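You operate a simulated robot arm through the tools that you are given. There is no shell and no other tool. Be economical: measure what you need, move in short steps, check, and stop when the job is done.

Carry out the task below with a simulated robot arm. There is one attempt and no reset: what you move stays moved.

TASK
Fetch the small grey bucket and set it on the bench top. Push the cup hatch shut. Put one of the sample tins from the top of the oil bench on the step of the drum stand. Fetch the grey stone from the top of the sample table and set it in the bucket there. Fetch the green tin and set it on the lower middle bay of the screen rack. Put the yellow seed plate from the top of the sample table on top of the box there and the blue seed plate on top of the flat carton. Do these in any order.

The check looks at the end state, three seconds after you hand in, the way a careful person would. Anything else that was tipped, shoved, dropped, spilled or broken makes it a failure.

THE ROBOT
A 6-joint arm with a two-finger gripper on a trunk, on a base that drives. Base frame: it is fixed to the floor where the robot stands at the start and does not move with it; the origin is under the middle of the robot, x ahead of it, y to its left, z up. Units: m, degrees, N and s.
It reaches about 1.298 m from its shoulder. Its first joint turns from -149.0 to 149.0 degrees. Places, roughly: bench top (45x25 cm) [0.5, 2.18, 0.86]; box (16x12x5 cm) [2.9, -1.1, 0.8]; bucket (18x18x16 cm) [2.8, -0.3, 0.8]; cup hatch [0.6, -1.1, 0.5]; flat carton (16x12x5 cm) [2.8, -0.7, 0.8]; green tin (9x9x6 cm) [2.4, 0, 0.8]; grey stone (5x4x4 cm) [2.2, -0.2, 0.8]; lower middle bay of the screen rack [2.6, -2.2, 0.7]; sample tin (6x6x6 cm) [-0.6, -1.9, 0.8]; seed plate [2.75, -1, 0.75]; small grey bucket (15x15x11 cm) [0.7, -0.1, 0.8]; step of the drum stand (13x34 cm) [-0.2, -3.34, 0.44]. Payload 1.57 kg.
The tool frame sits at the grasp point between the pads (the TCP): z along the fingers, y along the line on which they close. The tips reach 0.021 m beyond it. Largest opening 0.07 m; the body of the gripper starts 0.05 m behind the TCP.
Orientation is that of the tool frame in the base frame, as [roll, pitch, yaw] about the fixed x, y, z axes, in that order (R = Rz(yaw) Ry(pitch) Rx(roll)). With the fingers straight down and closing along the base's y, the tool's x points along the base's -x, its y along +y and its z along -z.

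THE INTERFACE
- The arm moves only by the tool apply_moves. Its argument "motion" is a list of rows, each a list of 7 numbers: the closure, from 0 (fully open) to 1 (shut), then the shift along the tool's x, y, z in m, then the turn, a rotation vector about the tool's x, y, z in rad. In form: [[fingers, dx, dy, dz, wx, wy, wz], ...]. A call has 1 to 8 rows; each row shifts and turns the commanded pose from where the row before left it, along the tool's axes as they then stand. Each row takes 0.2 s and may step no farther than 0.05 m and 8.6 degrees from the row before; otherwise, or with a gripper value out of range, the whole call is refused. Where a pose cannot be reached the arm comes as near as it can. A force on the tool above 40 N (or 10 N above the force at the start of the call, whichever is more), or a blocked arm, ends the call early, and 0.2 s more pass. The fingers move at their own pace and stop on an object; they squeeze with about 30 N. The grip force told is the motor's: it shows also when the fingers shut on nothing. Time passes only in rows, and 0.2 s behind the last, so rows that do not move let the fingers close. The reply holds the time, the measured pose of the TCP, the force on the tool along the base axes, the opening and the grip force, in the units named above and with some noise, with the torque about the TCP (base axes, N m) and any sound that the robot's microphone picked up, and new pictures: "views" is both (left out), scene, wrist or none.
- Cameras (640 x 400 px; columns grow to the right, rows downward): "scene" is now at [0.0262, 0.1118, 1.6643]; the picture's right is [-0.55, -0.83, 0.00], its down [-0.59, 0.39, -0.71] and it looks along [0.59, -0.39, -0.70] (base axes); focal length 270 px, centre (320, 200). "wrist" rides on the gripper at [0.079, 0.004, -0.081] in the tool frame; the picture's right is [-0.05, 1.00, 0.00], its down [-0.67, -0.04, -0.74] and it looks along [-0.74, -0.04, 0.67] (tool axes); focal length 256 px, centre (320, 200). There is no depth. A picture from a camera that has moved, and an enlarged one, comes with that camera's place and axes in the base frame and with its lens.
- move_column(by): slides the trunk up (or, below 0, down) by that many m; the arm and the scene camera ride with it, the base frame stays. It gives what a move gives, with no picture.
- steer(legs): drives the robot by 1 to 6 legs, each [ahead, turn to the left] in m and degrees, along the robot's own axes; the way and the turn of a leg run together, so that a leg with both is an arc; at most 1.5 m and 180 degrees a leg. The arm and the cameras ride along, it lands a little off, and it stops where it bumps. It gives what a move gives, and a new picture of the scene camera.
- aim_head(pan, tilt): turns the head with the scene camera to pan (to the left, within 155 degrees either way) and tilt (down, from -29 to 69), counted from straight ahead of the robot. It gives what a move gives, and a new picture of the scene camera.
- zoom(camera, box): a new picture of the part [left, top, right, bottom] of that camera's present view, enlarged. The clock stands still meanwhile.
- sign_off(): hands the job in; it is judged then, once.

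Work in short steps. Places have to be worked out from the pictures, the camera data and where the tool is seen: move nearer, look again, correct. Check each grasp and each placing, and mend what went wrong. You have 196 turns and 260 pictures in all, those below and enlarged ones among them. Open the gripper and draw the arm clear of the work before you hand the job in, unless the task says otherwise; then end with one line.

The tools are called after "Emit:" by a JSON object that holds its "fn" and its "kwargs". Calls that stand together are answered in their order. apply_moves: Moves the arm, as the interface text tells. Its arguments: {"type":"object","properties":{"motion":{"type":"array"},"views":{"type":"string","enum":["both","scene","wrist","none"]}},"required":["motion"]} The other tools are called the same way: move_column (by) slides the trunk up or down; steer (legs) drives the base; aim_head (pan, tilt) turns the head that bears the scene camera; zoom (camera, box) takes an enlarged picture of a part of a camera's view; sign_off () hands the job in.

At the start:

```text
clock: 0.0
eef_pos: [0.3409, -0.5957, 0.9947]
tool_rot: [180.0, 0.0, -179.3]
wrist_force: [-0.1, 0.9, 0.4]
wrist_torque: [0.03, 0.01, 0.01]
width: 0.0699
finger_force: 0.1
trunk travel left (down, up): [-0.675, 0.295]
robot x, y, heading: [0.001, -0.0134, -0.3]
head pan, tilt: [-33.5, 44.8]
```

scene: 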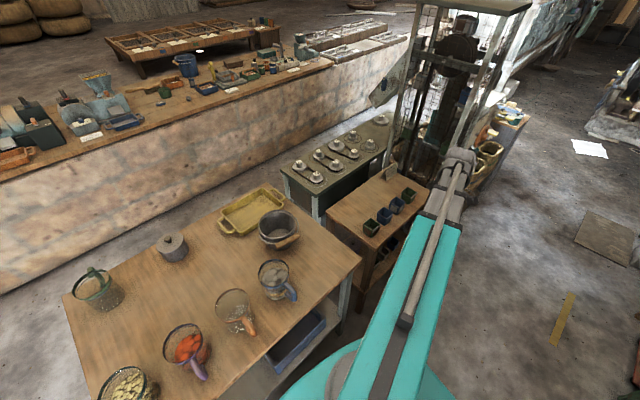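
wrist: 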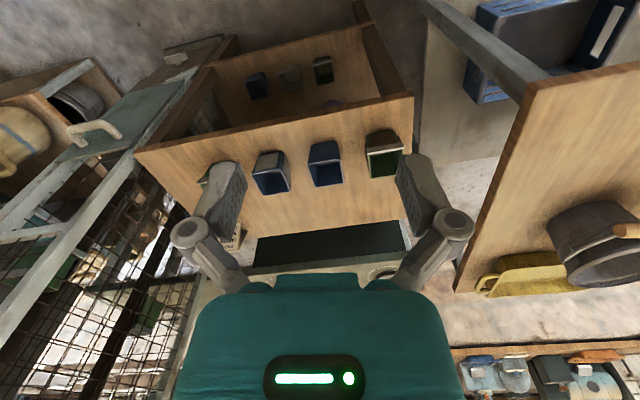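

The scene shows the table ahead with the small grey bucket (about px 283,228). I zoom in on it and look at the overall surroundings.

Emit:
{"fn": "zoom", "kwargs": {"camera": "scene", "box": [200, 160, 400, 285]}}

Emit:
{"fn": "zoom", "kwargs": {"camera": "scene", "box": [280, 0, 640, 225]}}

Emit:
{"fn": "zoom", "kwargs": {"camera": "scene", "box": [0, 0, 340, 200]}}

```text
3.20 times, centred on (300, 222) of scene
camera zoom: at [0.0262, 0.1118, 1.6643], right [-0.55, -0.83, 0.0], down [-0.59, 0.39, -0.71], along [0.59, -0.39, -0.7], focal length 865 px, centre (384, 128)
```

zoom: 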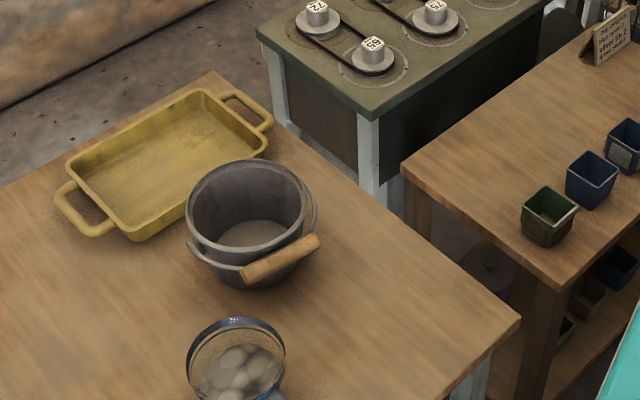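

```text
1.78 times, centred on (460, 112) of scene
camera zoom: at [0.0262, 0.1118, 1.6643], right [-0.55, -0.83, 0.0], down [-0.59, 0.39, -0.71], along [0.59, -0.39, -0.7], focal length 480 px, centre (71, 356)
```

zoom: 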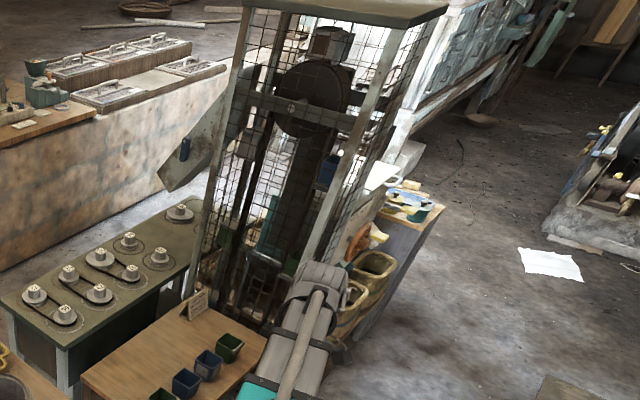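

```text
1.88 times, centred on (170, 100) of scene
camera zoom: at [0.0262, 0.1118, 1.6643], right [-0.55, -0.83, 0.0], down [-0.59, 0.39, -0.71], along [0.59, -0.39, -0.7], focal length 509 px, centre (602, 388)
```

zoom: 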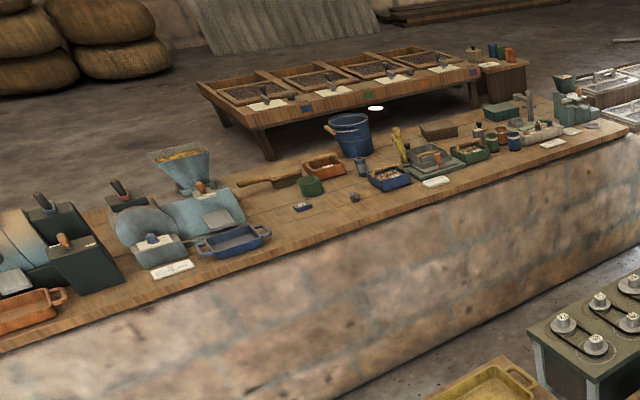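

Now I look around with the head to find the other places.

Emit:
{"fn": "aim_head", "kwargs": {"pan": 90, "tilt": 25}}

Emit:
{"fn": "aim_head", "kwargs": {"pan": -90, "tilt": 25}}

Emit:
{"fn": "aim_head", "kwargs": {"pan": -145, "tilt": 25}}

Emit:
{"fn": "aim_head", "kwargs": {"pan": 10, "tilt": 40}}

```text
clock: 2.0
eef_pos: [0.3413, -0.5959, 0.994]
tool_rot: [179.9, 0.0, -179.4]
wrist_force: [-1.1, 0.1, 0.0]
wrist_torque: [-0.02, -0.01, -0.04]
width: 0.07
finger_force: 0.0
trunk travel left (down, up): [-0.675, 0.295]
robot x, y, heading: [0.0046, -0.0118, 0.3]
head pan, tilt: [90.0, 25.0]
camera scene: at [-0.0415, 0.249, 1.6946], right [1.0, 0.0, 0.0], down [0.0, -0.42, -0.91], along [0.0, 0.91, -0.42], focal length 270 px, centre (320, 200)
```

scene: 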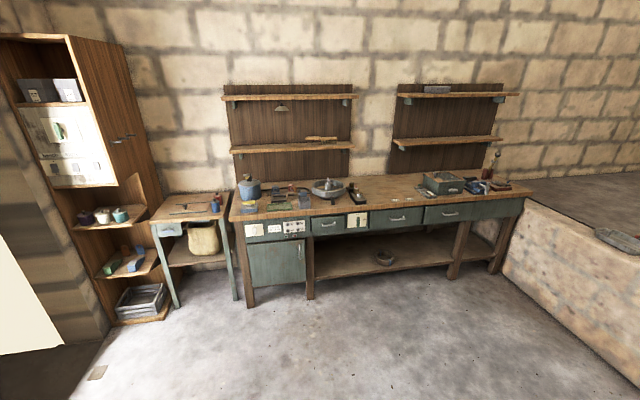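

```text
clock: 4.7
eef_pos: [0.3414, -0.5954, 0.9943]
tool_rot: [180.0, -0.1, -179.3]
wrist_force: [0.7, -0.6, -0.2]
wrist_torque: [-0.03, -0.01, 0.01]
width: 0.0698
finger_force: 0.0
trunk travel left (down, up): [-0.675, 0.295]
robot x, y, heading: [-0.0003, -0.0126, -0.3]
head pan, tilt: [-90.0, 25.0]
camera scene: at [-0.0417, 0.0647, 1.6946], right [-1.0, 0.0, 0.0], down [0.0, 0.42, -0.91], along [0.0, -0.91, -0.42], focal length 270 px, centre (320, 200)
```

scene: 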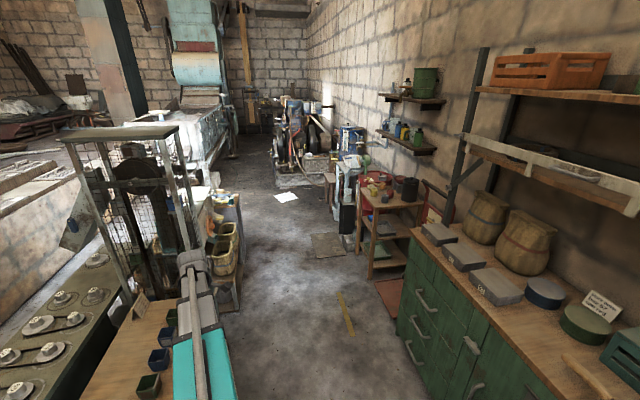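

```text
clock: 6.0
eef_pos: [0.3422, -0.5952, 0.9946]
tool_rot: [180.0, 0.0, -179.3]
wrist_force: [-1.0, -0.4, -0.5]
wrist_torque: [0.02, 0.02, -0.01]
width: 0.0699
finger_force: 0.1
trunk travel left (down, up): [-0.675, 0.295]
robot x, y, heading: [0.003, -0.0126, 0.3]
head pan, tilt: [-145.0, 25.0]
camera scene: at [-0.1171, 0.1041, 1.6946], right [-0.57, 0.82, 0.0], down [0.35, 0.24, -0.91], along [-0.74, -0.52, -0.42], focal length 270 px, centre (320, 200)
```

scene: 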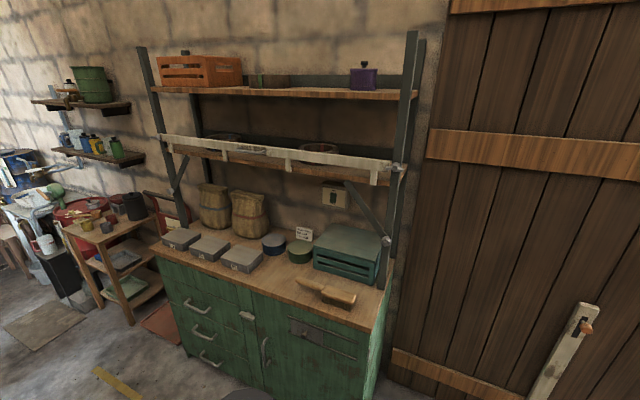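

```text
clock: 8.4
eef_pos: [0.3399, -0.5955, 0.9932]
tool_rot: [180.0, 0.0, -179.3]
wrist_force: [0.8, -0.2, 0.5]
wrist_torque: [0.01, -0.02, -0.02]
width: 0.0702
finger_force: 0.1
trunk travel left (down, up): [-0.675, 0.295]
robot x, y, heading: [0.0041, -0.012, -0.1]
head pan, tilt: [10.0, 40.0]
camera scene: at [0.0421, 0.1715, 1.6713], right [0.17, -0.99, 0.0], down [-0.63, -0.11, -0.77], along [0.75, 0.13, -0.64], focal length 270 px, centre (320, 200)
```

scene: 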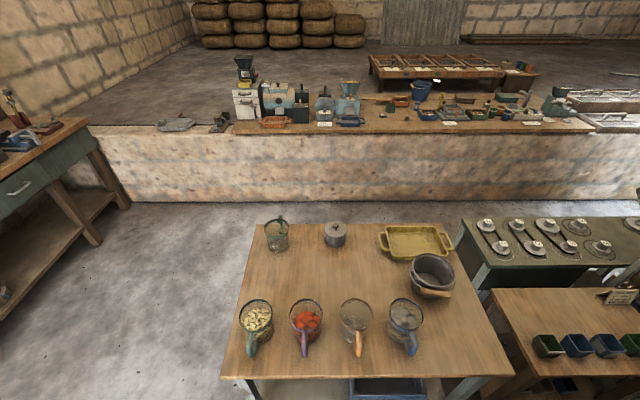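

The bucket (rim centre ≈ [0.68,-0.13,0.86]) has its ears along y and bail on the near side; I'll grasp the rim away from the bail. First move the gripper toward it, high over the table.

Emit:
{"fn": "apply_moves", "kwargs": {"motion": [[0, -0.01, 0.044, -0.02, 0, 0, 0], [0, -0.01, 0.044, -0.02, 0, 0, 0], [0, -0.01, 0.044, -0.02, 0, 0, 0], [0, -0.01, 0.044, -0.02, 0, 0, 0], [0, -0.01, 0.044, -0.02, 0, 0, 0], [0, -0.01, 0.044, 0, 0, 0, 0], [0, -0.01, 0.044, 0, 0, 0, 0], [0, -0.01, 0.044, 0, 0, 0, 0]]}}

```text
clock: 10.2
eef_pos: [0.4619, -0.2774, 0.9945]
tool_rot: [-180.0, -0.2, -179.5]
wrist_force: [0.4, 0.1, 0.0]
wrist_torque: [0.01, -0.03, -0.02]
width: 0.0702
finger_force: 0.0
out of reach, approached as far as the arm can: row 1, 2, 3, 4, 5, 6, 7, 8
trunk travel left (down, up): [-0.675, 0.295]
robot x, y, heading: [0.0033, -0.0116, -0.6]
head pan, tilt: [10.0, 40.0]
camera scene: at [0.0421, 0.1717, 1.6713], right [0.17, -0.98, 0.0], down [-0.63, -0.11, -0.77], along [0.75, 0.13, -0.64], focal length 270 px, centre (320, 200)
camera wrist: at [0.382, -0.2737, 1.0756], right [0.04, 1.0, 0.0], down [0.67, -0.03, 0.74], along [0.74, -0.03, -0.67], focal length 256 px, centre (320, 200)
```

scene: 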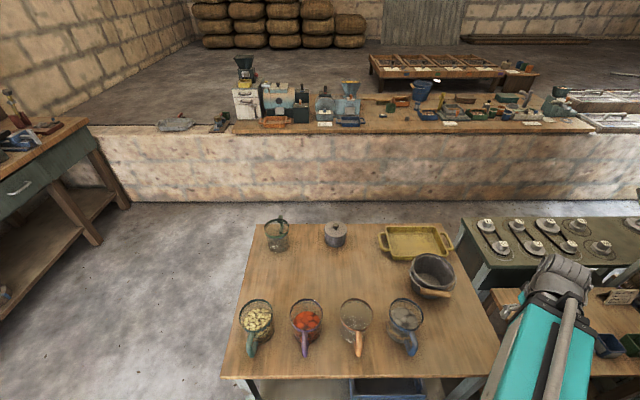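
wrist: 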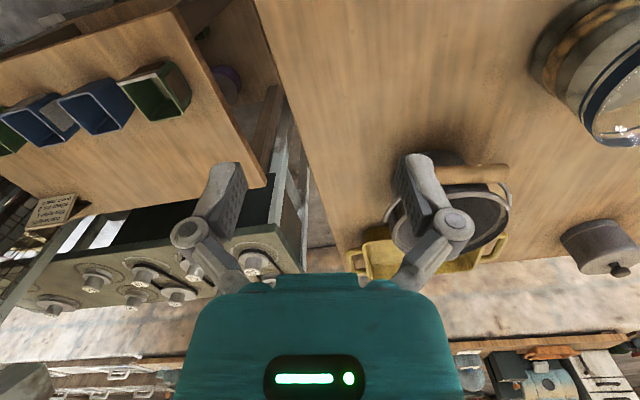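

The arm can't rise at this trunk height, so I raise the trunk.

Emit:
{"fn": "move_column", "kwargs": {"by": 0.15}}

Emit:
{"fn": "apply_moves", "kwargs": {"motion": [[0, -0.01, 0.044, 0, 0, 0, 0], [0, -0.01, 0.044, 0, 0, 0, 0], [0, -0.01, 0.044, 0, 0, 0, 0]], "views": "wrist"}}

```text
clock: 11.9
eef_pos: [0.4626, -0.2779, 1.1445]
tool_rot: [180.0, -0.1, -179.3]
wrist_force: [0.3, 0.4, 0.1]
wrist_torque: [-0.02, 0.01, 0.01]
width: 0.0698
finger_force: 0.2
trunk travel left (down, up): [-0.825, 0.145]
robot x, y, heading: [0.0002, -0.0148, -0.1]
head pan, tilt: [10.0, 40.0]
```

```text
clock: 12.7
eef_pos: [0.5169, -0.1576, 1.1438]
tool_rot: [-180.0, -0.2, -179.3]
wrist_force: [1.0, -0.5, 0.6]
wrist_torque: [0.03, 0.02, 0.01]
width: 0.0702
finger_force: 0.1
out of reach, approached as far as the arm can: row 1, 2, 3
trunk travel left (down, up): [-0.825, 0.145]
robot x, y, heading: [0.0027, -0.0136, -0.2]
head pan, tilt: [10.0, 40.0]
camera wrist: at [0.4376, -0.1536, 1.2258], right [0.04, 1.0, 0.0], down [0.67, -0.03, 0.74], along [0.74, -0.03, -0.67], focal length 256 px, centre (320, 200)
```

wrist: 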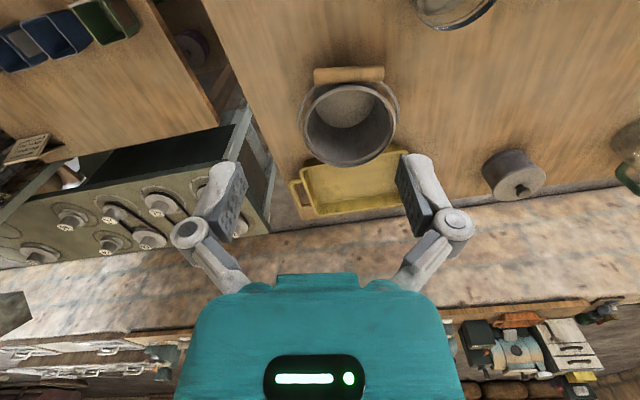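

Bucket rim centre ≈ [0.67,-0.11], radius 0.075. I go above the far rim and start turning the gripper so it closes along x.

Emit:
{"fn": "apply_moves", "kwargs": {"motion": [[0, -0.044, 0.01, 0.018, 0, 0, 0], [0, -0.044, 0.01, 0.018, 0, 0, 0], [0, -0.044, 0.01, 0.018, 0, 0, 0], [0, -0.044, 0.01, 0.018, 0, 0, 0], [0, -0.044, 0.01, 0.018, 0, 0, 0], [0, 0, 0, 0, 0, 0, 0.1428], [0, 0, 0, 0, 0, 0, 0.1428], [0, 0, 0, 0, 0, 0, 0.1428]], "views": "none"}}

Emit:
{"fn": "apply_moves", "kwargs": {"motion": [[0, 0, 0, 0, 0, 0, 0.1428], [0, 0, 0, 0, 0, 0, 0.1428], [0, 0, 0, 0, 0, 0, 0.1428], [0, 0, 0, 0, 0, 0, 0.1428], [0, 0, 0, 0, 0, 0, 0.1428], [0, 0, 0, 0, 0, 0, 0.1428], [0, 0, 0, 0, 0, 0, 0.1428], [0, 0, 0, 0, 0, 0, 0.1428]]}}

```text
clock: 14.5
eef_pos: [0.7371, -0.1032, 1.1447]
tool_rot: [179.9, -0.2, 156.0]
wrist_force: [0.0, -0.3, -0.2]
wrist_torque: [0.0, 0.0, 0.0]
width: 0.0697
finger_force: 0.0
out of reach, approached as far as the arm can: row 1, 2, 3, 4, 5
trunk travel left (down, up): [-0.825, 0.145]
robot x, y, heading: [0.0007, -0.014, -0.1]
head pan, tilt: [10.0, 40.0]
```

```text
clock: 16.3
eef_pos: [0.7346, -0.1044, 1.1437]
tool_rot: [-180.0, -0.1, 90.5]
wrist_force: [0.2, 0.5, 0.1]
wrist_torque: [0.0, 0.0, -0.04]
width: 0.07
finger_force: 0.1
trunk travel left (down, up): [-0.825, 0.145]
robot x, y, heading: [0.0016, -0.0109, -0.4]
head pan, tilt: [10.0, 40.0]
camera scene: at [0.0423, 0.1716, 1.8213], right [0.17, -0.98, 0.0], down [-0.63, -0.11, -0.77], along [0.75, 0.13, -0.64], focal length 270 px, centre (320, 200)
camera wrist: at [0.7391, -0.0254, 1.2254], right [1.0, -0.04, 0.0], down [-0.03, -0.67, 0.74], along [-0.03, -0.74, -0.67], focal length 256 px, centre (320, 200)
```

scene: 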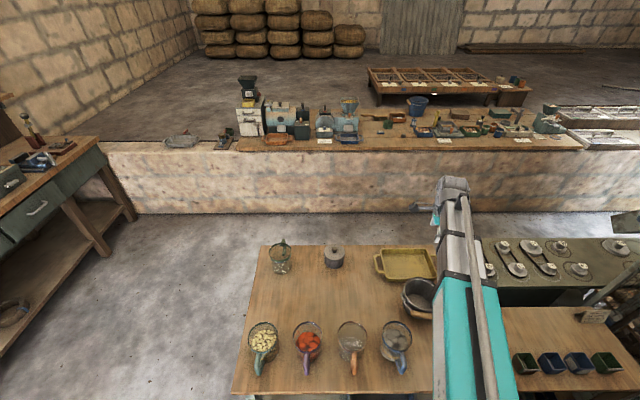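
wrist: 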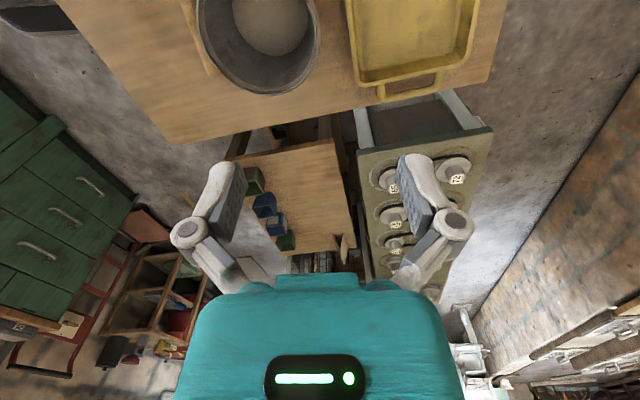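

The rim's far edge is under the gripper. I descend partway and check.

Emit:
{"fn": "apply_moves", "kwargs": {"motion": [[0, -0.012, 0, 0.045, 0, 0, 0], [0, 0, 0, 0.045, 0, 0, 0], [0, 0, 0, 0.045, 0, 0, 0], [0, 0, 0, 0.045, 0, 0, 0], [0, 0, 0, 0.03, 0, 0, 0]]}}

```text
clock: 17.5
eef_pos: [0.7373, -0.1166, 1.1437]
tool_rot: [-179.9, 0.0, 90.7]
wrist_force: [-0.8, 0.1, 0.5]
wrist_torque: [-0.02, 0.0, -0.02]
width: 0.0703
finger_force: 0.0
out of reach, approached as far as the arm can: row 1, 2, 3, 4, 5
trunk travel left (down, up): [-0.825, 0.145]
robot x, y, heading: [0.0011, -0.0138, -0.5]
head pan, tilt: [10.0, 40.0]
camera scene: at [0.0423, 0.1717, 1.8213], right [0.17, -0.98, 0.0], down [-0.63, -0.11, -0.77], along [0.75, 0.13, -0.64], focal length 270 px, centre (320, 200)
camera wrist: at [0.7388, -0.0373, 1.2254], right [1.0, -0.04, 0.0], down [-0.03, -0.67, 0.74], along [-0.03, -0.74, -0.67], focal length 256 px, centre (320, 200)
```

scene: 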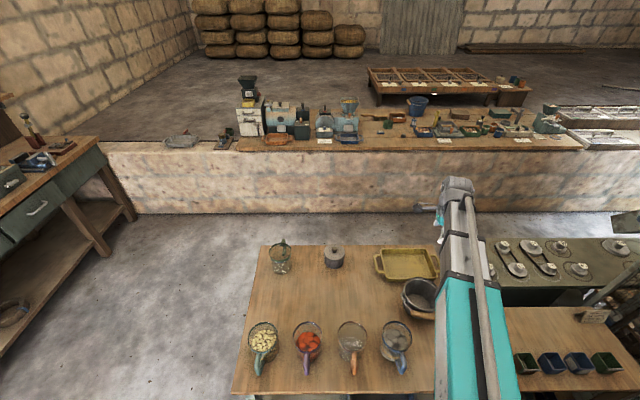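
wrist: 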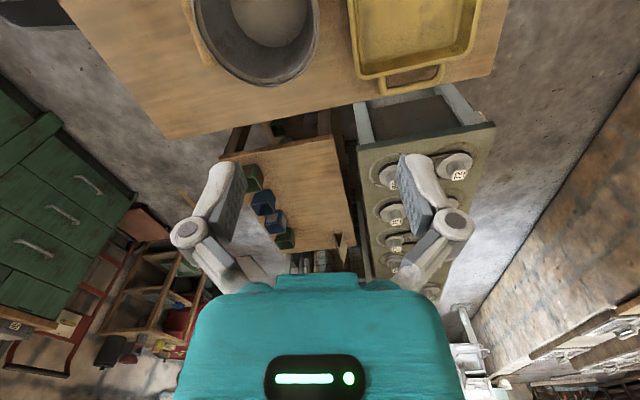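

The arm behaves SCARA-like: height comes only from the trunk. I lower by the column.

Emit:
{"fn": "move_column", "kwargs": {"by": -0.22}}

Emit:
{"fn": "apply_moves", "kwargs": {"motion": [[0, 0, 0, 0, 0, 0, 0]]}}

```text
clock: 19.9
eef_pos: [0.7366, -0.1158, 0.9241]
tool_rot: [-179.8, -0.1, 90.7]
wrist_force: [-0.1, 0.2, -0.6]
wrist_torque: [0.01, 0.01, 0.0]
width: 0.07
finger_force: 0.1
trunk travel left (down, up): [-0.605, 0.365]
robot x, y, heading: [0.0024, -0.0106, 0.1]
head pan, tilt: [10.0, 40.0]
```

```text
clock: 20.2
eef_pos: [0.7362, -0.1169, 0.9236]
tool_rot: [-179.8, -0.1, 90.7]
wrist_force: [-0.5, -0.3, -0.1]
wrist_torque: [0.03, -0.04, -0.02]
width: 0.0698
finger_force: 0.0
trunk travel left (down, up): [-0.605, 0.365]
robot x, y, heading: [0.004, -0.0087, -0.2]
head pan, tilt: [10.0, 40.0]
camera scene: at [0.0423, 0.1716, 1.6013], right [0.17, -0.98, 0.0], down [-0.63, -0.11, -0.77], along [0.75, 0.13, -0.64], focal length 270 px, centre (320, 200)
camera wrist: at [0.7388, -0.0373, 1.0054], right [1.0, -0.04, 0.0], down [-0.03, -0.67, 0.74], along [-0.03, -0.74, -0.67], focal length 256 px, centre (320, 200)
```

scene: 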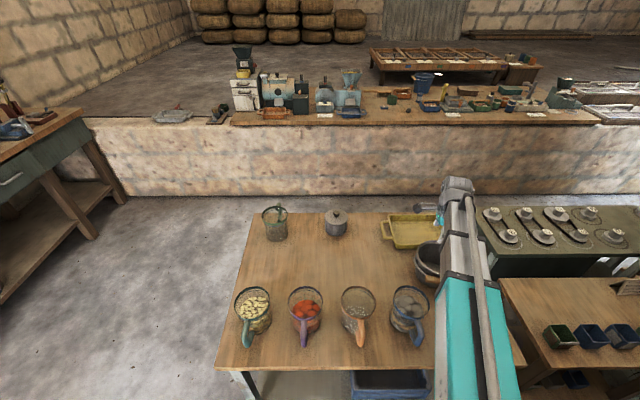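
wrist: 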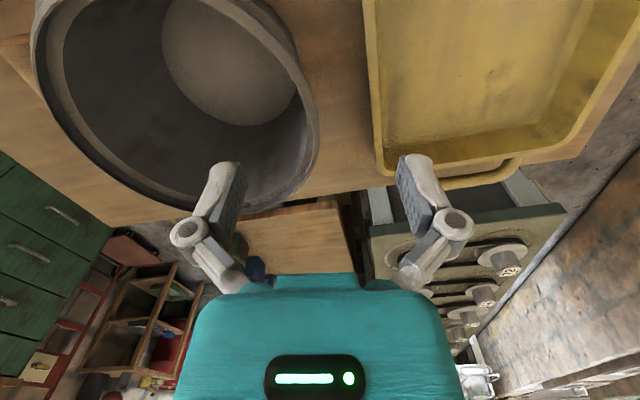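

Rim wall is ~1 cm left of the gripper centre. I shift, partly close, and lower in steps.

Emit:
{"fn": "apply_moves", "kwargs": {"motion": [[0.2, -0.008, -0.009, 0, 0, 0, 0], [0.2, 0, 0, 0, 0, 0, 0]], "views": "none"}}

Emit:
{"fn": "move_column", "kwargs": {"by": -0.05}}

Emit:
{"fn": "apply_moves", "kwargs": {"motion": [[0.2, 0, 0, 0, 0, 0, 0]], "views": "both"}}

```text
clock: 20.9
eef_pos: [0.7273, -0.1251, 0.9231]
tool_rot: [-179.9, -0.1, 90.7]
wrist_force: [-0.6, -0.2, -0.9]
wrist_torque: [0.01, 0.03, 0.02]
width: 0.0561
finger_force: 0.0
trunk travel left (down, up): [-0.605, 0.365]
robot x, y, heading: [0.004, -0.0093, -0.4]
head pan, tilt: [10.0, 40.0]
```

```text
clock: 21.8
eef_pos: [0.7275, -0.1237, 0.8734]
tool_rot: [-179.9, 0.0, 90.7]
wrist_force: [-0.1, 0.5, 0.0]
wrist_torque: [0.0, 0.03, -0.04]
width: 0.0559
finger_force: 0.1
trunk travel left (down, up): [-0.555, 0.415]
robot x, y, heading: [0.0011, -0.0156, -0.2]
head pan, tilt: [10.0, 40.0]
```

```text
clock: 22.2
eef_pos: [0.727, -0.1238, 0.8744]
tool_rot: [-179.9, -0.1, 90.7]
wrist_force: [0.5, -0.7, 0.0]
wrist_torque: [-0.02, 0.03, -0.01]
width: 0.0561
finger_force: 0.0
trunk travel left (down, up): [-0.555, 0.415]
robot x, y, heading: [0.0023, -0.0163, -0.1]
head pan, tilt: [10.0, 40.0]
camera scene: at [0.0423, 0.1716, 1.5513], right [0.17, -0.98, 0.0], down [-0.63, -0.11, -0.77], along [0.75, 0.13, -0.64], focal length 270 px, centre (320, 200)
camera wrist: at [0.7298, -0.0452, 0.9554], right [1.0, -0.04, 0.0], down [-0.03, -0.67, 0.74], along [-0.03, -0.74, -0.67], focal length 256 px, centre (320, 200)
```

scene: 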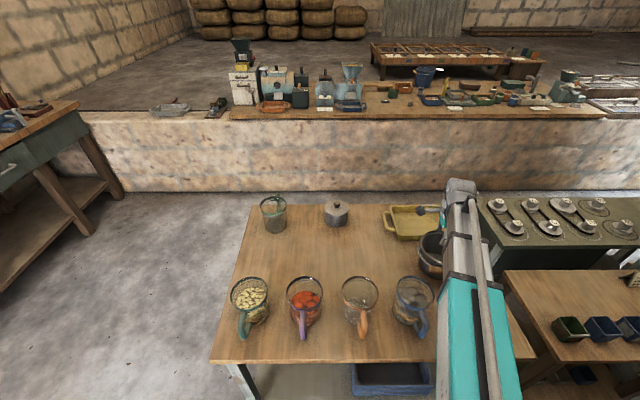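
wrist: 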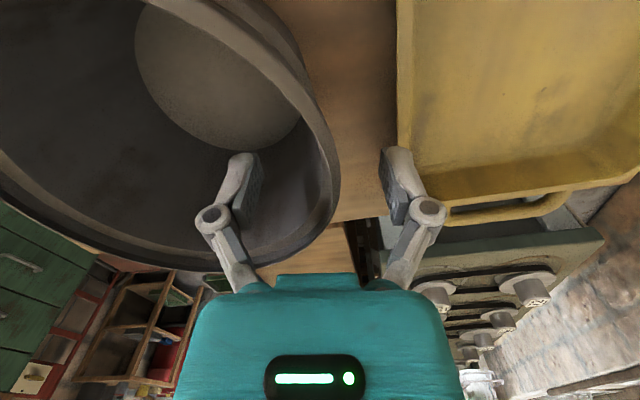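

Wall is between the fingers, tray clear. Lower 3 cm and close.

Emit:
{"fn": "move_column", "kwargs": {"by": -0.03}}

Emit:
{"fn": "apply_moves", "kwargs": {"motion": [[1, 0, 0, 0, 0, 0, 0], [1, 0, 0, 0, 0, 0, 0], [1, 0, 0, 0, 0, 0, 0], [1, 0, 0, 0, 0, 0, 0]], "views": "wrist"}}

```text
clock: 22.9
eef_pos: [0.7285, -0.1245, 0.844]
tool_rot: [-179.9, 0.0, 90.7]
wrist_force: [0.5, -0.4, -0.9]
wrist_torque: [-0.01, -0.03, 0.02]
width: 0.0561
finger_force: 0.1
trunk travel left (down, up): [-0.525, 0.445]
robot x, y, heading: [0.0042, -0.0131, -0.1]
head pan, tilt: [10.0, 40.0]
```

```text
clock: 23.9
eef_pos: [0.7267, -0.1237, 0.8458]
tool_rot: [-179.8, 0.0, 90.8]
wrist_force: [-1.5, 3.9, 8.3]
wrist_torque: [0.06, 1.08, -0.49]
width: 0.0118
finger_force: 30.1
trunk travel left (down, up): [-0.525, 0.445]
robot x, y, heading: [0.0006, -0.0157, -0.2]
head pan, tilt: [10.0, 40.0]
camera wrist: at [0.7291, -0.0446, 0.926], right [1.0, -0.04, 0.0], down [-0.03, -0.67, 0.74], along [-0.03, -0.74, -0.67], focal length 256 px, centre (320, 200)
```

wrist: 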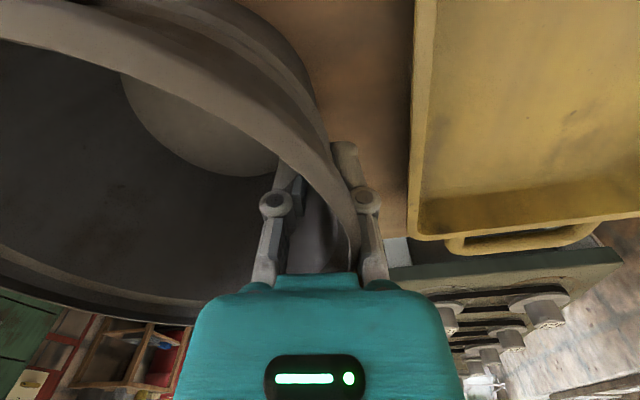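

Gripped the rim. Lift slowly and check.

Emit:
{"fn": "move_column", "kwargs": {"by": 0.06}}

Emit:
{"fn": "apply_moves", "kwargs": {"motion": [[1, 0, 0, 0, 0, 0, 0]]}}

```text
clock: 24.9
eef_pos: [0.7271, -0.1241, 0.9044]
tool_rot: [-179.9, 0.0, 90.7]
wrist_force: [0.1, -0.3, -2.9]
wrist_torque: [0.05, -0.18, 0.02]
width: 0.0059
finger_force: 30.1
trunk travel left (down, up): [-0.585, 0.385]
robot x, y, heading: [0.0008, -0.014, -0.2]
head pan, tilt: [10.0, 40.0]
```

```text
clock: 25.3
eef_pos: [0.7271, -0.1246, 0.9046]
tool_rot: [-179.8, 0.0, 90.7]
wrist_force: [-0.2, 0.3, -2.5]
wrist_torque: [0.04, -0.21, -0.03]
width: 0.0062
finger_force: 29.8
trunk travel left (down, up): [-0.585, 0.385]
robot x, y, heading: [0.004, -0.0148, -0.1]
head pan, tilt: [10.0, 40.0]
camera scene: at [0.0425, 0.1716, 1.5813], right [0.17, -0.98, 0.0], down [-0.63, -0.11, -0.77], along [0.75, 0.13, -0.64], focal length 270 px, centre (320, 200)
camera wrist: at [0.7299, -0.0452, 0.9852], right [1.0, -0.04, 0.0], down [-0.03, -0.67, 0.74], along [-0.03, -0.74, -0.67], focal length 256 px, centre (320, 200)
```

scene: 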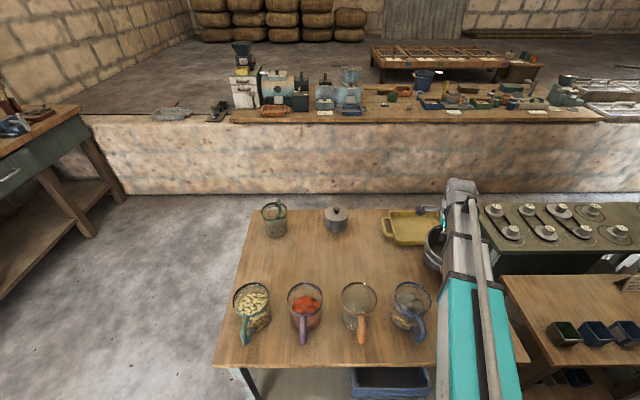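
wrist: 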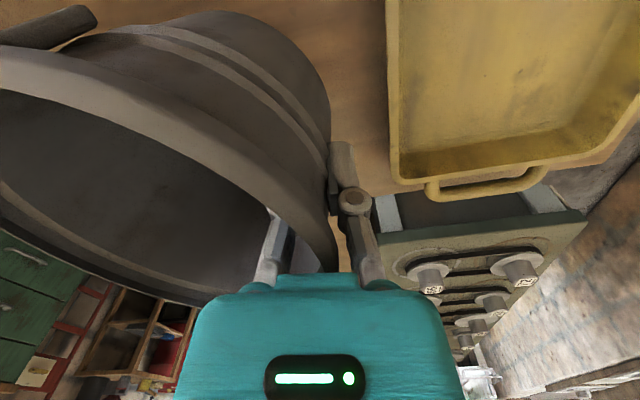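

Bucket is lifted (~2.5 N). Raise to travel height, then back off and turn toward the bench on the left.

Emit:
{"fn": "move_column", "kwargs": {"by": 0.24}}

Emit:
{"fn": "steer", "kwargs": {"legs": [[-0.25, 0], [0, 90], [0.5, 0]]}}

```text
clock: 27.8
eef_pos: [0.7286, -0.1249, 1.1439]
tool_rot: [-180.0, 0.0, 90.7]
wrist_force: [0.7, 0.0, -3.1]
wrist_torque: [0.04, -0.15, -0.01]
width: 0.0059
finger_force: 30.3
trunk travel left (down, up): [-0.825, 0.145]
robot x, y, heading: [0.0024, -0.015, -0.0]
head pan, tilt: [10.0, 40.0]
```

```text
clock: 38.8
eef_pos: [-0.1467, 1.2234, 1.1437]
tool_rot: [-179.8, 0.0, -178.8]
wrist_force: [-0.4, 0.1, -2.8]
wrist_torque: [0.16, -0.02, 0.02]
width: 0.0061
finger_force: 29.9
trunk travel left (down, up): [-0.825, 0.145]
robot x, y, heading: [-0.2195, 0.4957, 91.0]
head pan, tilt: [10.0, 40.0]
camera scene: at [-0.4055, 0.5351, 1.8213], right [0.98, 0.19, 0.0], down [0.12, -0.63, -0.77], along [-0.14, 0.75, -0.64], focal length 270 px, centre (320, 200)
```

scene: 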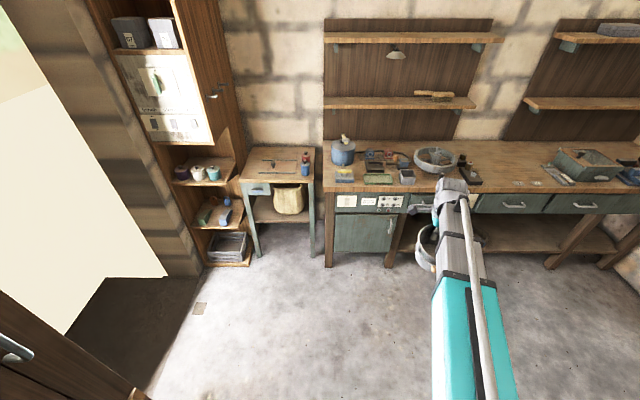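

The empty bench area is around px (510,170) as expected at [0.5,2.18]. I drive closer on an arc toward it.

Emit:
{"fn": "steer", "kwargs": {"legs": [[0.55, -40], [0.12, 0]]}}

Emit:
{"fn": "aim_head", "kwargs": {"pan": 10, "tilt": 50}}

```text
clock: 43.6
eef_pos: [0.5589, 1.6129, 1.1422]
tool_rot: [-179.8, 0.1, 141.3]
wrist_force: [-0.3, -0.1, -2.2]
wrist_torque: [0.18, -0.1, 0.02]
width: 0.0058
finger_force: 30.3
trunk travel left (down, up): [-0.825, 0.145]
robot x, y, heading: [0.0197, 1.115, 50.4]
head pan, tilt: [10.0, 40.0]
camera scene: at [-0.0937, 1.2639, 1.8213], right [0.87, -0.49, 0.0], down [-0.32, -0.56, -0.77], along [0.38, 0.67, -0.64], focal length 270 px, centre (320, 200)
```

scene: 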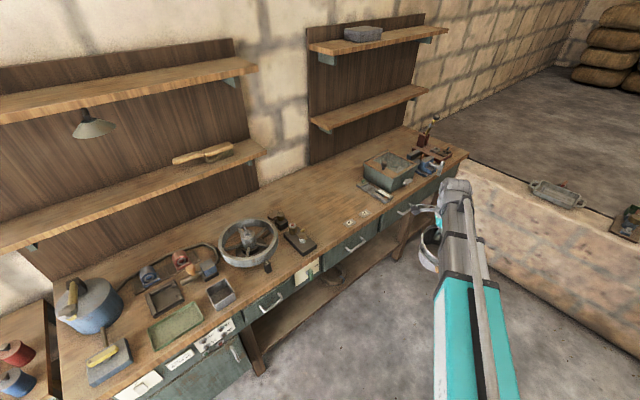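

```text
clock: 44.3
eef_pos: [0.5574, 1.613, 1.1444]
tool_rot: [-179.9, 0.0, 141.3]
wrist_force: [-0.4, 0.1, -2.9]
wrist_torque: [0.13, -0.05, 0.0]
width: 0.0061
finger_force: 29.8
trunk travel left (down, up): [-0.825, 0.145]
robot x, y, heading: [0.0248, 1.1124, 50.4]
head pan, tilt: [10.0, 50.0]
camera scene: at [-0.0995, 1.2557, 1.8071], right [0.87, -0.49, 0.0], down [-0.38, -0.67, -0.64], along [0.32, 0.56, -0.77], focal length 270 px, centre (320, 200)
```

scene: 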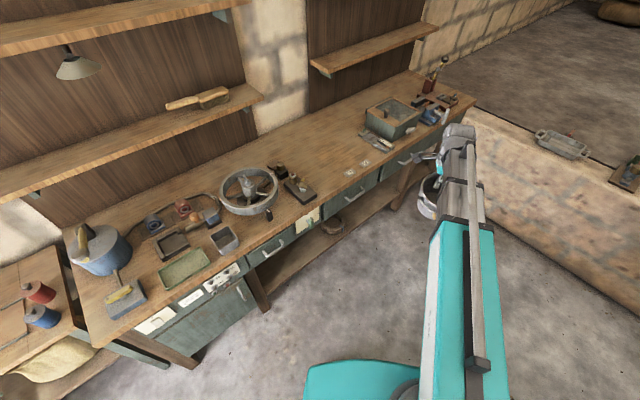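

Target on bench confirmed clear. I move the bucket over the bench centre area at [0.5,2.15].

Emit:
{"fn": "apply_moves", "kwargs": {"motion": [[1, 0.0318, 0.0376, 0, 0, 0, 0], [1, 0.0318, 0.0376, 0, 0, 0, 0], [1, 0.0318, 0.0376, 0, 0, 0, 0], [1, 0.0318, 0.0376, 0, 0, 0, 0], [1, 0.0318, 0.0376, 0, 0, 0, 0], [1, 0.0318, 0.0376, 0, 0, 0, 0], [1, 0.0318, 0.0376, 0, 0, 0, 0], [1, 0.0318, 0.0376, 0, 0, 0, 0]], "views": "scene"}}

```text
clock: 46.1
eef_pos: [0.547, 2.0073, 1.1429]
tool_rot: [-179.8, 0.0, 141.4]
wrist_force: [0.6, -0.1, -3.2]
wrist_torque: [0.19, -0.11, 0.01]
width: 0.0062
finger_force: 29.9
trunk travel left (down, up): [-0.825, 0.145]
robot x, y, heading: [0.0206, 1.1165, 50.0]
head pan, tilt: [10.0, 50.0]
camera scene: at [-0.0993, 1.2568, 1.807], right [0.87, -0.49, 0.0], down [-0.38, -0.67, -0.64], along [0.32, 0.56, -0.77], focal length 270 px, centre (320, 200)
```

scene: 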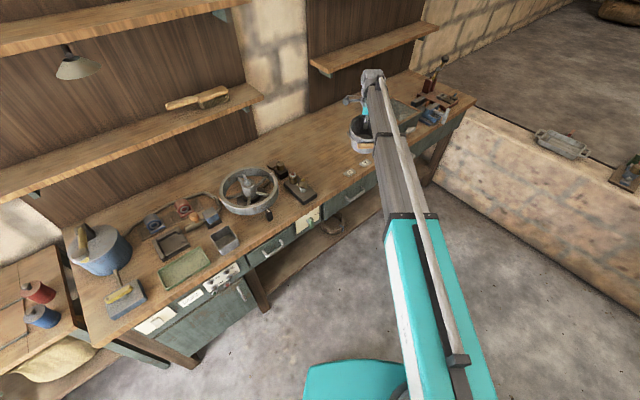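

Continue the last stretch.

Emit:
{"fn": "apply_moves", "kwargs": {"motion": [[1, 0.0318, 0.0376, 0, 0, 0, 0], [1, 0.0318, 0.0376, 0, 0, 0, 0], [1, 0.0318, 0.0376, 0, 0, 0, 0], [1, 0.025, 0.03, 0, 0, 0, 0]]}}

```text
clock: 47.1
eef_pos: [0.5298, 2.1563, 1.1423]
tool_rot: [-179.8, 0.1, 141.3]
wrist_force: [0.0, 0.4, -2.4]
wrist_torque: [0.14, -0.11, 0.0]
width: 0.0061
finger_force: 30.2
out of reach, approached as far as the arm can: row 4
trunk travel left (down, up): [-0.825, 0.145]
robot x, y, heading: [0.0211, 1.1163, 50.3]
head pan, tilt: [10.0, 50.0]
camera scene: at [-0.0999, 1.2556, 1.8071], right [0.87, -0.49, 0.0], down [-0.38, -0.67, -0.64], along [0.32, 0.56, -0.77], focal length 270 px, centre (320, 200)
camera wrist: at [0.4696, 2.2105, 1.2251], right [0.67, 0.75, 0.0], down [0.5, -0.44, 0.74], along [0.55, -0.5, -0.67], focal length 256 px, centre (320, 200)
```

scene: 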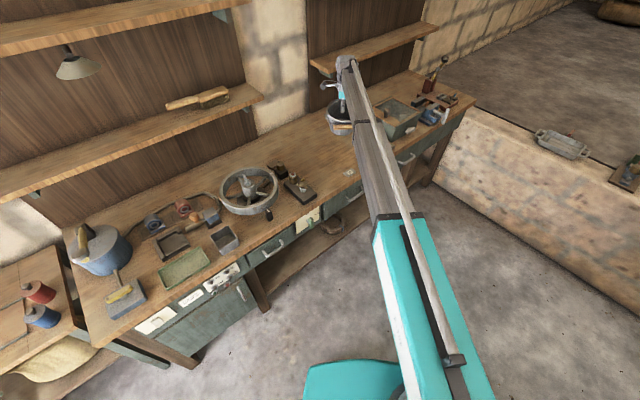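
wrist: 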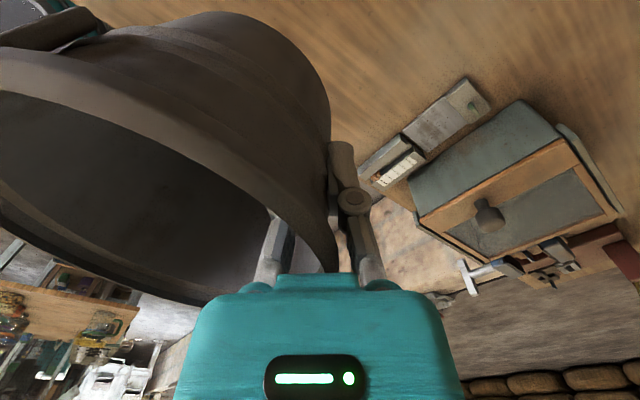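

Arm at its reach limit; bucket centre ≈ [0.487,2.10]. I drive a bit nearer so it sits around y≈2.17.

Emit:
{"fn": "steer", "kwargs": {"legs": [[0.08, 0]]}}

Emit:
{"fn": "move_column", "kwargs": {"by": -0.15}}

Emit:
{"fn": "apply_moves", "kwargs": {"motion": [[1, 0, 0, 0, 0, 0, 0]], "views": "both"}}

```text
clock: 48.2
eef_pos: [0.583, 2.2208, 1.1418]
tool_rot: [-179.9, 0.0, 141.4]
wrist_force: [-0.3, 0.0, -3.8]
wrist_torque: [0.15, -0.11, 0.02]
width: 0.0058
finger_force: 30.0
trunk travel left (down, up): [-0.825, 0.145]
robot x, y, heading: [0.0734, 1.1735, 50.2]
head pan, tilt: [10.0, 50.0]
camera scene: at [-0.0468, 1.3195, 1.807], right [0.87, -0.49, 0.0], down [-0.38, -0.67, -0.64], along [0.32, 0.56, -0.77], focal length 270 px, centre (320, 200)
```

scene: 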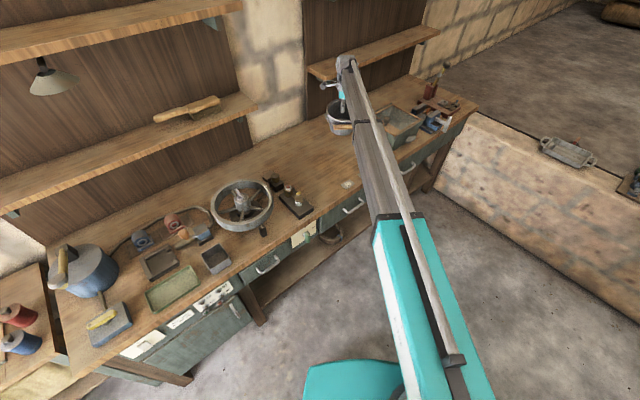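

```text
clock: 50.0
eef_pos: [0.5826, 2.2203, 0.994]
tool_rot: [-179.8, 0.0, 141.3]
wrist_force: [-0.1, -0.3, -2.8]
wrist_torque: [0.16, -0.07, 0.01]
width: 0.0059
finger_force: 30.4
trunk travel left (down, up): [-0.675, 0.295]
robot x, y, heading: [0.0718, 1.174, 50.4]
head pan, tilt: [10.0, 50.0]
```

```text
clock: 50.4
eef_pos: [0.5833, 2.2199, 0.9948]
tool_rot: [-179.9, -0.1, 141.3]
wrist_force: [0.3, 0.8, -2.0]
wrist_torque: [0.15, -0.09, 0.01]
width: 0.0059
finger_force: 30.6
trunk travel left (down, up): [-0.675, 0.295]
robot x, y, heading: [0.0733, 1.1746, 50.6]
head pan, tilt: [10.0, 50.0]
camera scene: at [-0.0478, 1.3181, 1.6571], right [0.87, -0.49, 0.0], down [-0.38, -0.67, -0.64], along [0.32, 0.56, -0.77], focal length 270 px, centre (320, 200)
camera wrist: at [0.5219, 2.2729, 1.0749], right [0.67, 0.75, 0.0], down [0.5, -0.44, 0.74], along [0.55, -0.5, -0.67], focal length 256 px, centre (320, 200)
```

scene: 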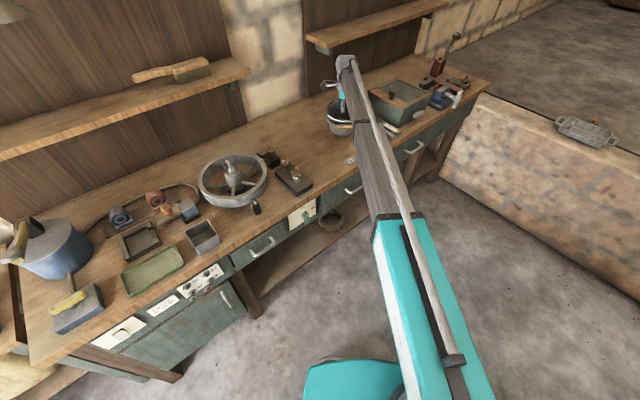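
wrist: 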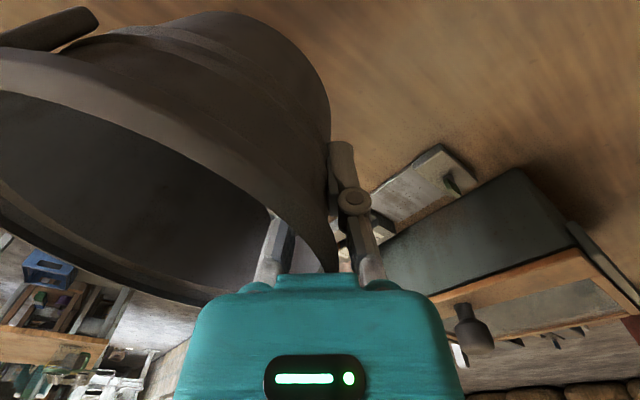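

Bucket centre ≈ [0.54,2.17], about 3–4 cm above the bench. Lower gently.

Emit:
{"fn": "move_column", "kwargs": {"by": -0.025}}

Emit:
{"fn": "move_column", "kwargs": {"by": -0.01}}

```text
clock: 51.1
eef_pos: [0.5809, 2.2202, 0.9694]
tool_rot: [-180.0, -0.1, 141.2]
wrist_force: [0.1, 0.0, -2.0]
wrist_torque: [0.16, -0.08, 0.0]
width: 0.0061
finger_force: 29.9
trunk travel left (down, up): [-0.65, 0.32]
robot x, y, heading: [0.0732, 1.177, 50.2]
head pan, tilt: [10.0, 50.0]
```

```text
clock: 51.7
eef_pos: [0.5812, 2.219, 0.9594]
tool_rot: [-179.9, 0.0, 141.3]
wrist_force: [-0.2, -1.1, -2.4]
wrist_torque: [0.19, -0.08, 0.03]
width: 0.0059
finger_force: 30.2
trunk travel left (down, up): [-0.64, 0.33]
robot x, y, heading: [0.0731, 1.1747, 50.4]
head pan, tilt: [10.0, 50.0]
```

No contact yet; continue in 1 cm and smaller steps.

Emit:
{"fn": "move_column", "kwargs": {"by": -0.007}}

Emit:
{"fn": "move_column", "kwargs": {"by": -0.005}}

Emit:
{"fn": "move_column", "kwargs": {"by": -0.004}}

```text
clock: 52.2
eef_pos: [0.5821, 2.219, 0.9516]
tool_rot: [-179.9, 0.0, 141.2]
wrist_force: [-0.4, -0.3, -3.4]
wrist_torque: [0.2, -0.12, 0.03]
width: 0.0059
finger_force: 29.9
trunk travel left (down, up): [-0.633, 0.337]
robot x, y, heading: [0.0715, 1.1744, 50.3]
head pan, tilt: [10.0, 50.0]
```

```text
clock: 52.8
eef_pos: [0.5813, 2.2192, 0.9471]
tool_rot: [-179.8, 0.0, 141.3]
wrist_force: [0.2, -0.5, -2.6]
wrist_torque: [0.18, -0.1, 0.0]
width: 0.0061
finger_force: 29.9
trunk travel left (down, up): [-0.628, 0.342]
robot x, y, heading: [0.0729, 1.1782, 50.4]
head pan, tilt: [10.0, 50.0]
```

```text
clock: 53.3
eef_pos: [0.5807, 2.219, 0.9418]
tool_rot: [-179.9, 0.1, 141.3]
wrist_force: [0.7, -0.1, -1.4]
wrist_torque: [0.16, -0.09, -0.01]
width: 0.0062
finger_force: 29.5
trunk travel left (down, up): [-0.624, 0.346]
robot x, y, heading: [0.0726, 1.1774, 50.4]
head pan, tilt: [10.0, 50.0]
```

Possibly near contact; I check with a zoom.

Emit:
{"fn": "zoom", "kwargs": {"camera": "scene", "box": [270, 50, 430, 150]}}

Emit:
{"fn": "move_column", "kwargs": {"by": -0.005}}

```text
4.00 times, centred on (350, 100) of scene
camera zoom: at [-0.0478, 1.3181, 1.6061], right [0.87, -0.49, 0.0], down [-0.38, -0.67, -0.64], along [0.32, 0.56, -0.77], focal length 1081 px, centre (200, 600)
```

zoom: 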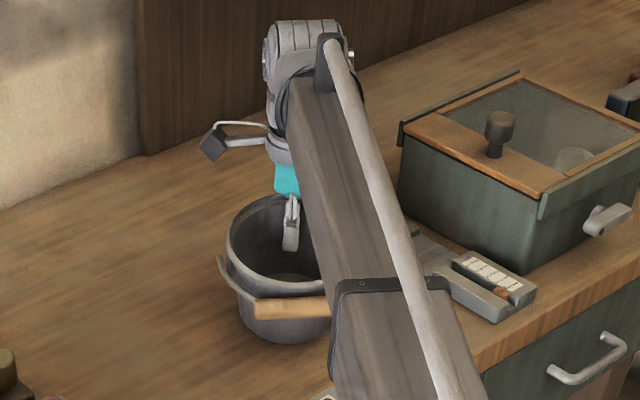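

```text
clock: 53.8
eef_pos: [0.581, 2.2199, 0.9386]
tool_rot: [-179.9, 0.0, 141.3]
wrist_force: [1.0, 0.7, 2.6]
wrist_torque: [-0.18, 0.08, -0.02]
width: 0.0062
finger_force: 29.9
trunk travel left (down, up): [-0.619, 0.351]
robot x, y, heading: [0.0721, 1.176, 50.4]
head pan, tilt: [10.0, 50.0]
```

Contact made (force reversed). Release, then rise.

Emit:
{"fn": "apply_moves", "kwargs": {"motion": [[0.6, 0, 0, 0, 0, 0, 0], [0.5, 0, 0, 0, 0, 0, 0], [0.4, 0, 0, 0, 0, 0, 0]], "views": "wrist"}}

Emit:
{"fn": "move_column", "kwargs": {"by": 0.2}}

Emit:
{"fn": "zoom", "kwargs": {"camera": "scene", "box": [240, 60, 440, 185]}}

```text
clock: 54.6
eef_pos: [0.5814, 2.2193, 0.9376]
tool_rot: [-179.9, 0.0, 141.2]
wrist_force: [0.0, -0.7, -0.5]
wrist_torque: [0.0, 0.0, 0.01]
width: 0.0418
finger_force: 0.1
trunk travel left (down, up): [-0.619, 0.351]
robot x, y, heading: [0.074, 1.1745, 50.6]
head pan, tilt: [10.0, 50.0]
camera wrist: at [0.5217, 2.2726, 1.0192], right [0.67, 0.75, 0.0], down [0.5, -0.44, 0.74], along [0.55, -0.5, -0.67], focal length 256 px, centre (320, 200)
```

wrist: 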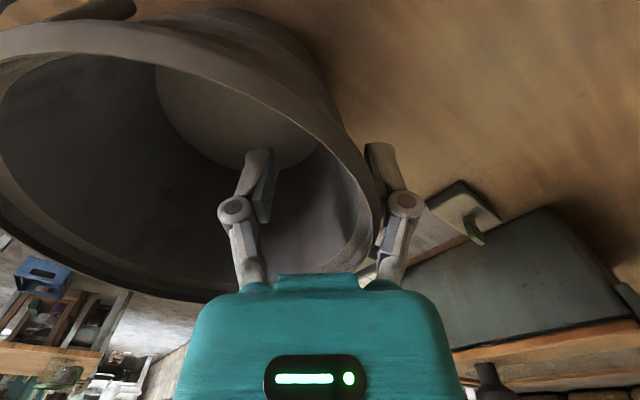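

```text
clock: 56.8
eef_pos: [0.5836, 2.2199, 1.1372]
tool_rot: [-179.9, 0.1, 141.3]
wrist_force: [1.0, -0.4, -0.3]
wrist_torque: [-0.02, 0.03, 0.0]
width: 0.042
finger_force: 0.1
trunk travel left (down, up): [-0.819, 0.151]
robot x, y, heading: [0.0722, 1.1757, 50.0]
head pan, tilt: [10.0, 50.0]
```

```text
3.20 times, centred on (340, 122) of scene
camera zoom: at [-0.0479, 1.3179, 1.8011], right [0.87, -0.49, 0.0], down [-0.38, -0.67, -0.64], along [0.32, 0.56, -0.77], focal length 865 px, centre (256, 448)
```

zoom: 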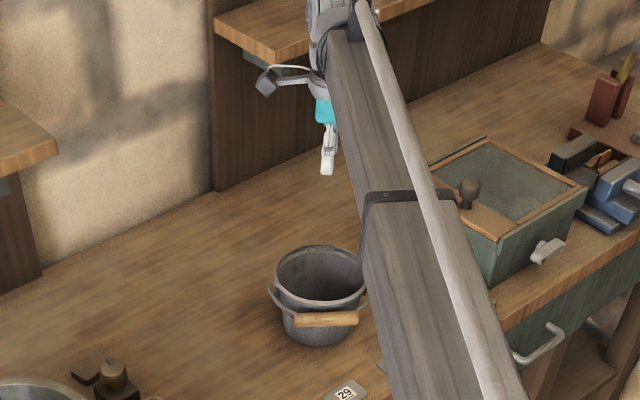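

Bucket stands upright on the bench. Now I retract the arm.

Emit:
{"fn": "apply_moves", "kwargs": {"motion": [[0.4, -0.0107, -0.0475, 0, 0, 0, 0], [0.4, -0.0107, -0.0475, 0, 0, 0, 0], [0.4, -0.0107, -0.0475, 0, 0, 0, 0], [0.4, -0.0107, -0.0475, 0, 0, 0, 0], [0.4, -0.0107, -0.0475, 0, 0, 0, 0], [0.4, -0.0107, -0.0475, 0, 0, 0, 0], [0.4, -0.0107, -0.0475, 0, 0, 0, 0], [0.4, -0.0107, -0.0475, 0, 0, 0, 0]], "views": "none"}}

Emit:
{"fn": "apply_moves", "kwargs": {"motion": [[0, -0.0107, -0.0475, 0, 0, 0, 0], [0, -0.0107, -0.0475, 0, 0, 0, 0], [0, -0.0107, -0.0475, 0, 0, 0, 0], [0, -0.0107, -0.0475, 0, 0, 0, 0]], "views": "none"}}

Emit:
{"fn": "aim_head", "kwargs": {"pan": -85, "tilt": 35}}

```text
clock: 58.6
eef_pos: [0.4103, 1.869, 1.1382]
tool_rot: [-179.9, -0.1, 141.3]
wrist_force: [0.1, 0.7, 1.1]
wrist_torque: [-0.03, -0.01, 0.01]
width: 0.0421
finger_force: 0.1
trunk travel left (down, up): [-0.819, 0.151]
robot x, y, heading: [0.0746, 1.1787, 50.4]
head pan, tilt: [10.0, 50.0]
```

```text
clock: 59.6
eef_pos: [0.3254, 1.694, 1.1381]
tool_rot: [-179.9, 0.0, 141.3]
wrist_force: [0.0, 0.6, 0.3]
wrist_torque: [0.04, -0.02, 0.02]
width: 0.0701
finger_force: 0.1
trunk travel left (down, up): [-0.819, 0.151]
robot x, y, heading: [0.0746, 1.1751, 50.4]
head pan, tilt: [10.0, 50.0]
```

```text
clock: 61.3
eef_pos: [0.3262, 1.6957, 1.1369]
tool_rot: [-179.9, 0.1, 141.4]
wrist_force: [-0.6, 0.5, 0.9]
wrist_torque: [0.0, 0.02, -0.01]
width: 0.0699
finger_force: 0.0
trunk travel left (down, up): [-0.819, 0.151]
robot x, y, heading: [0.071, 1.1768, 50.4]
head pan, tilt: [-85.0, 35.0]
camera scene: at [-0.0137, 1.2006, 1.8229], right [-0.57, -0.82, 0.0], down [-0.47, 0.33, -0.82], along [0.67, -0.46, -0.57], focal length 270 px, centre (320, 200)
```

scene: 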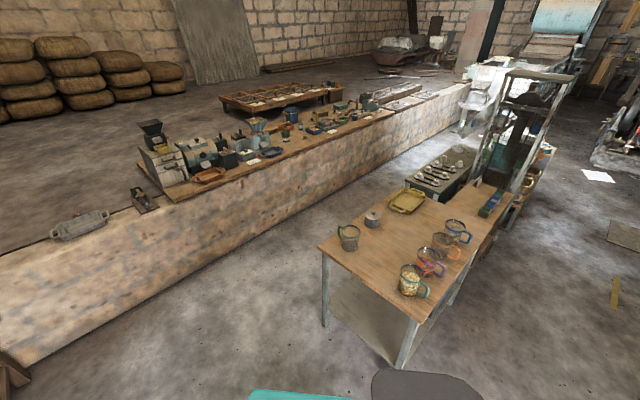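

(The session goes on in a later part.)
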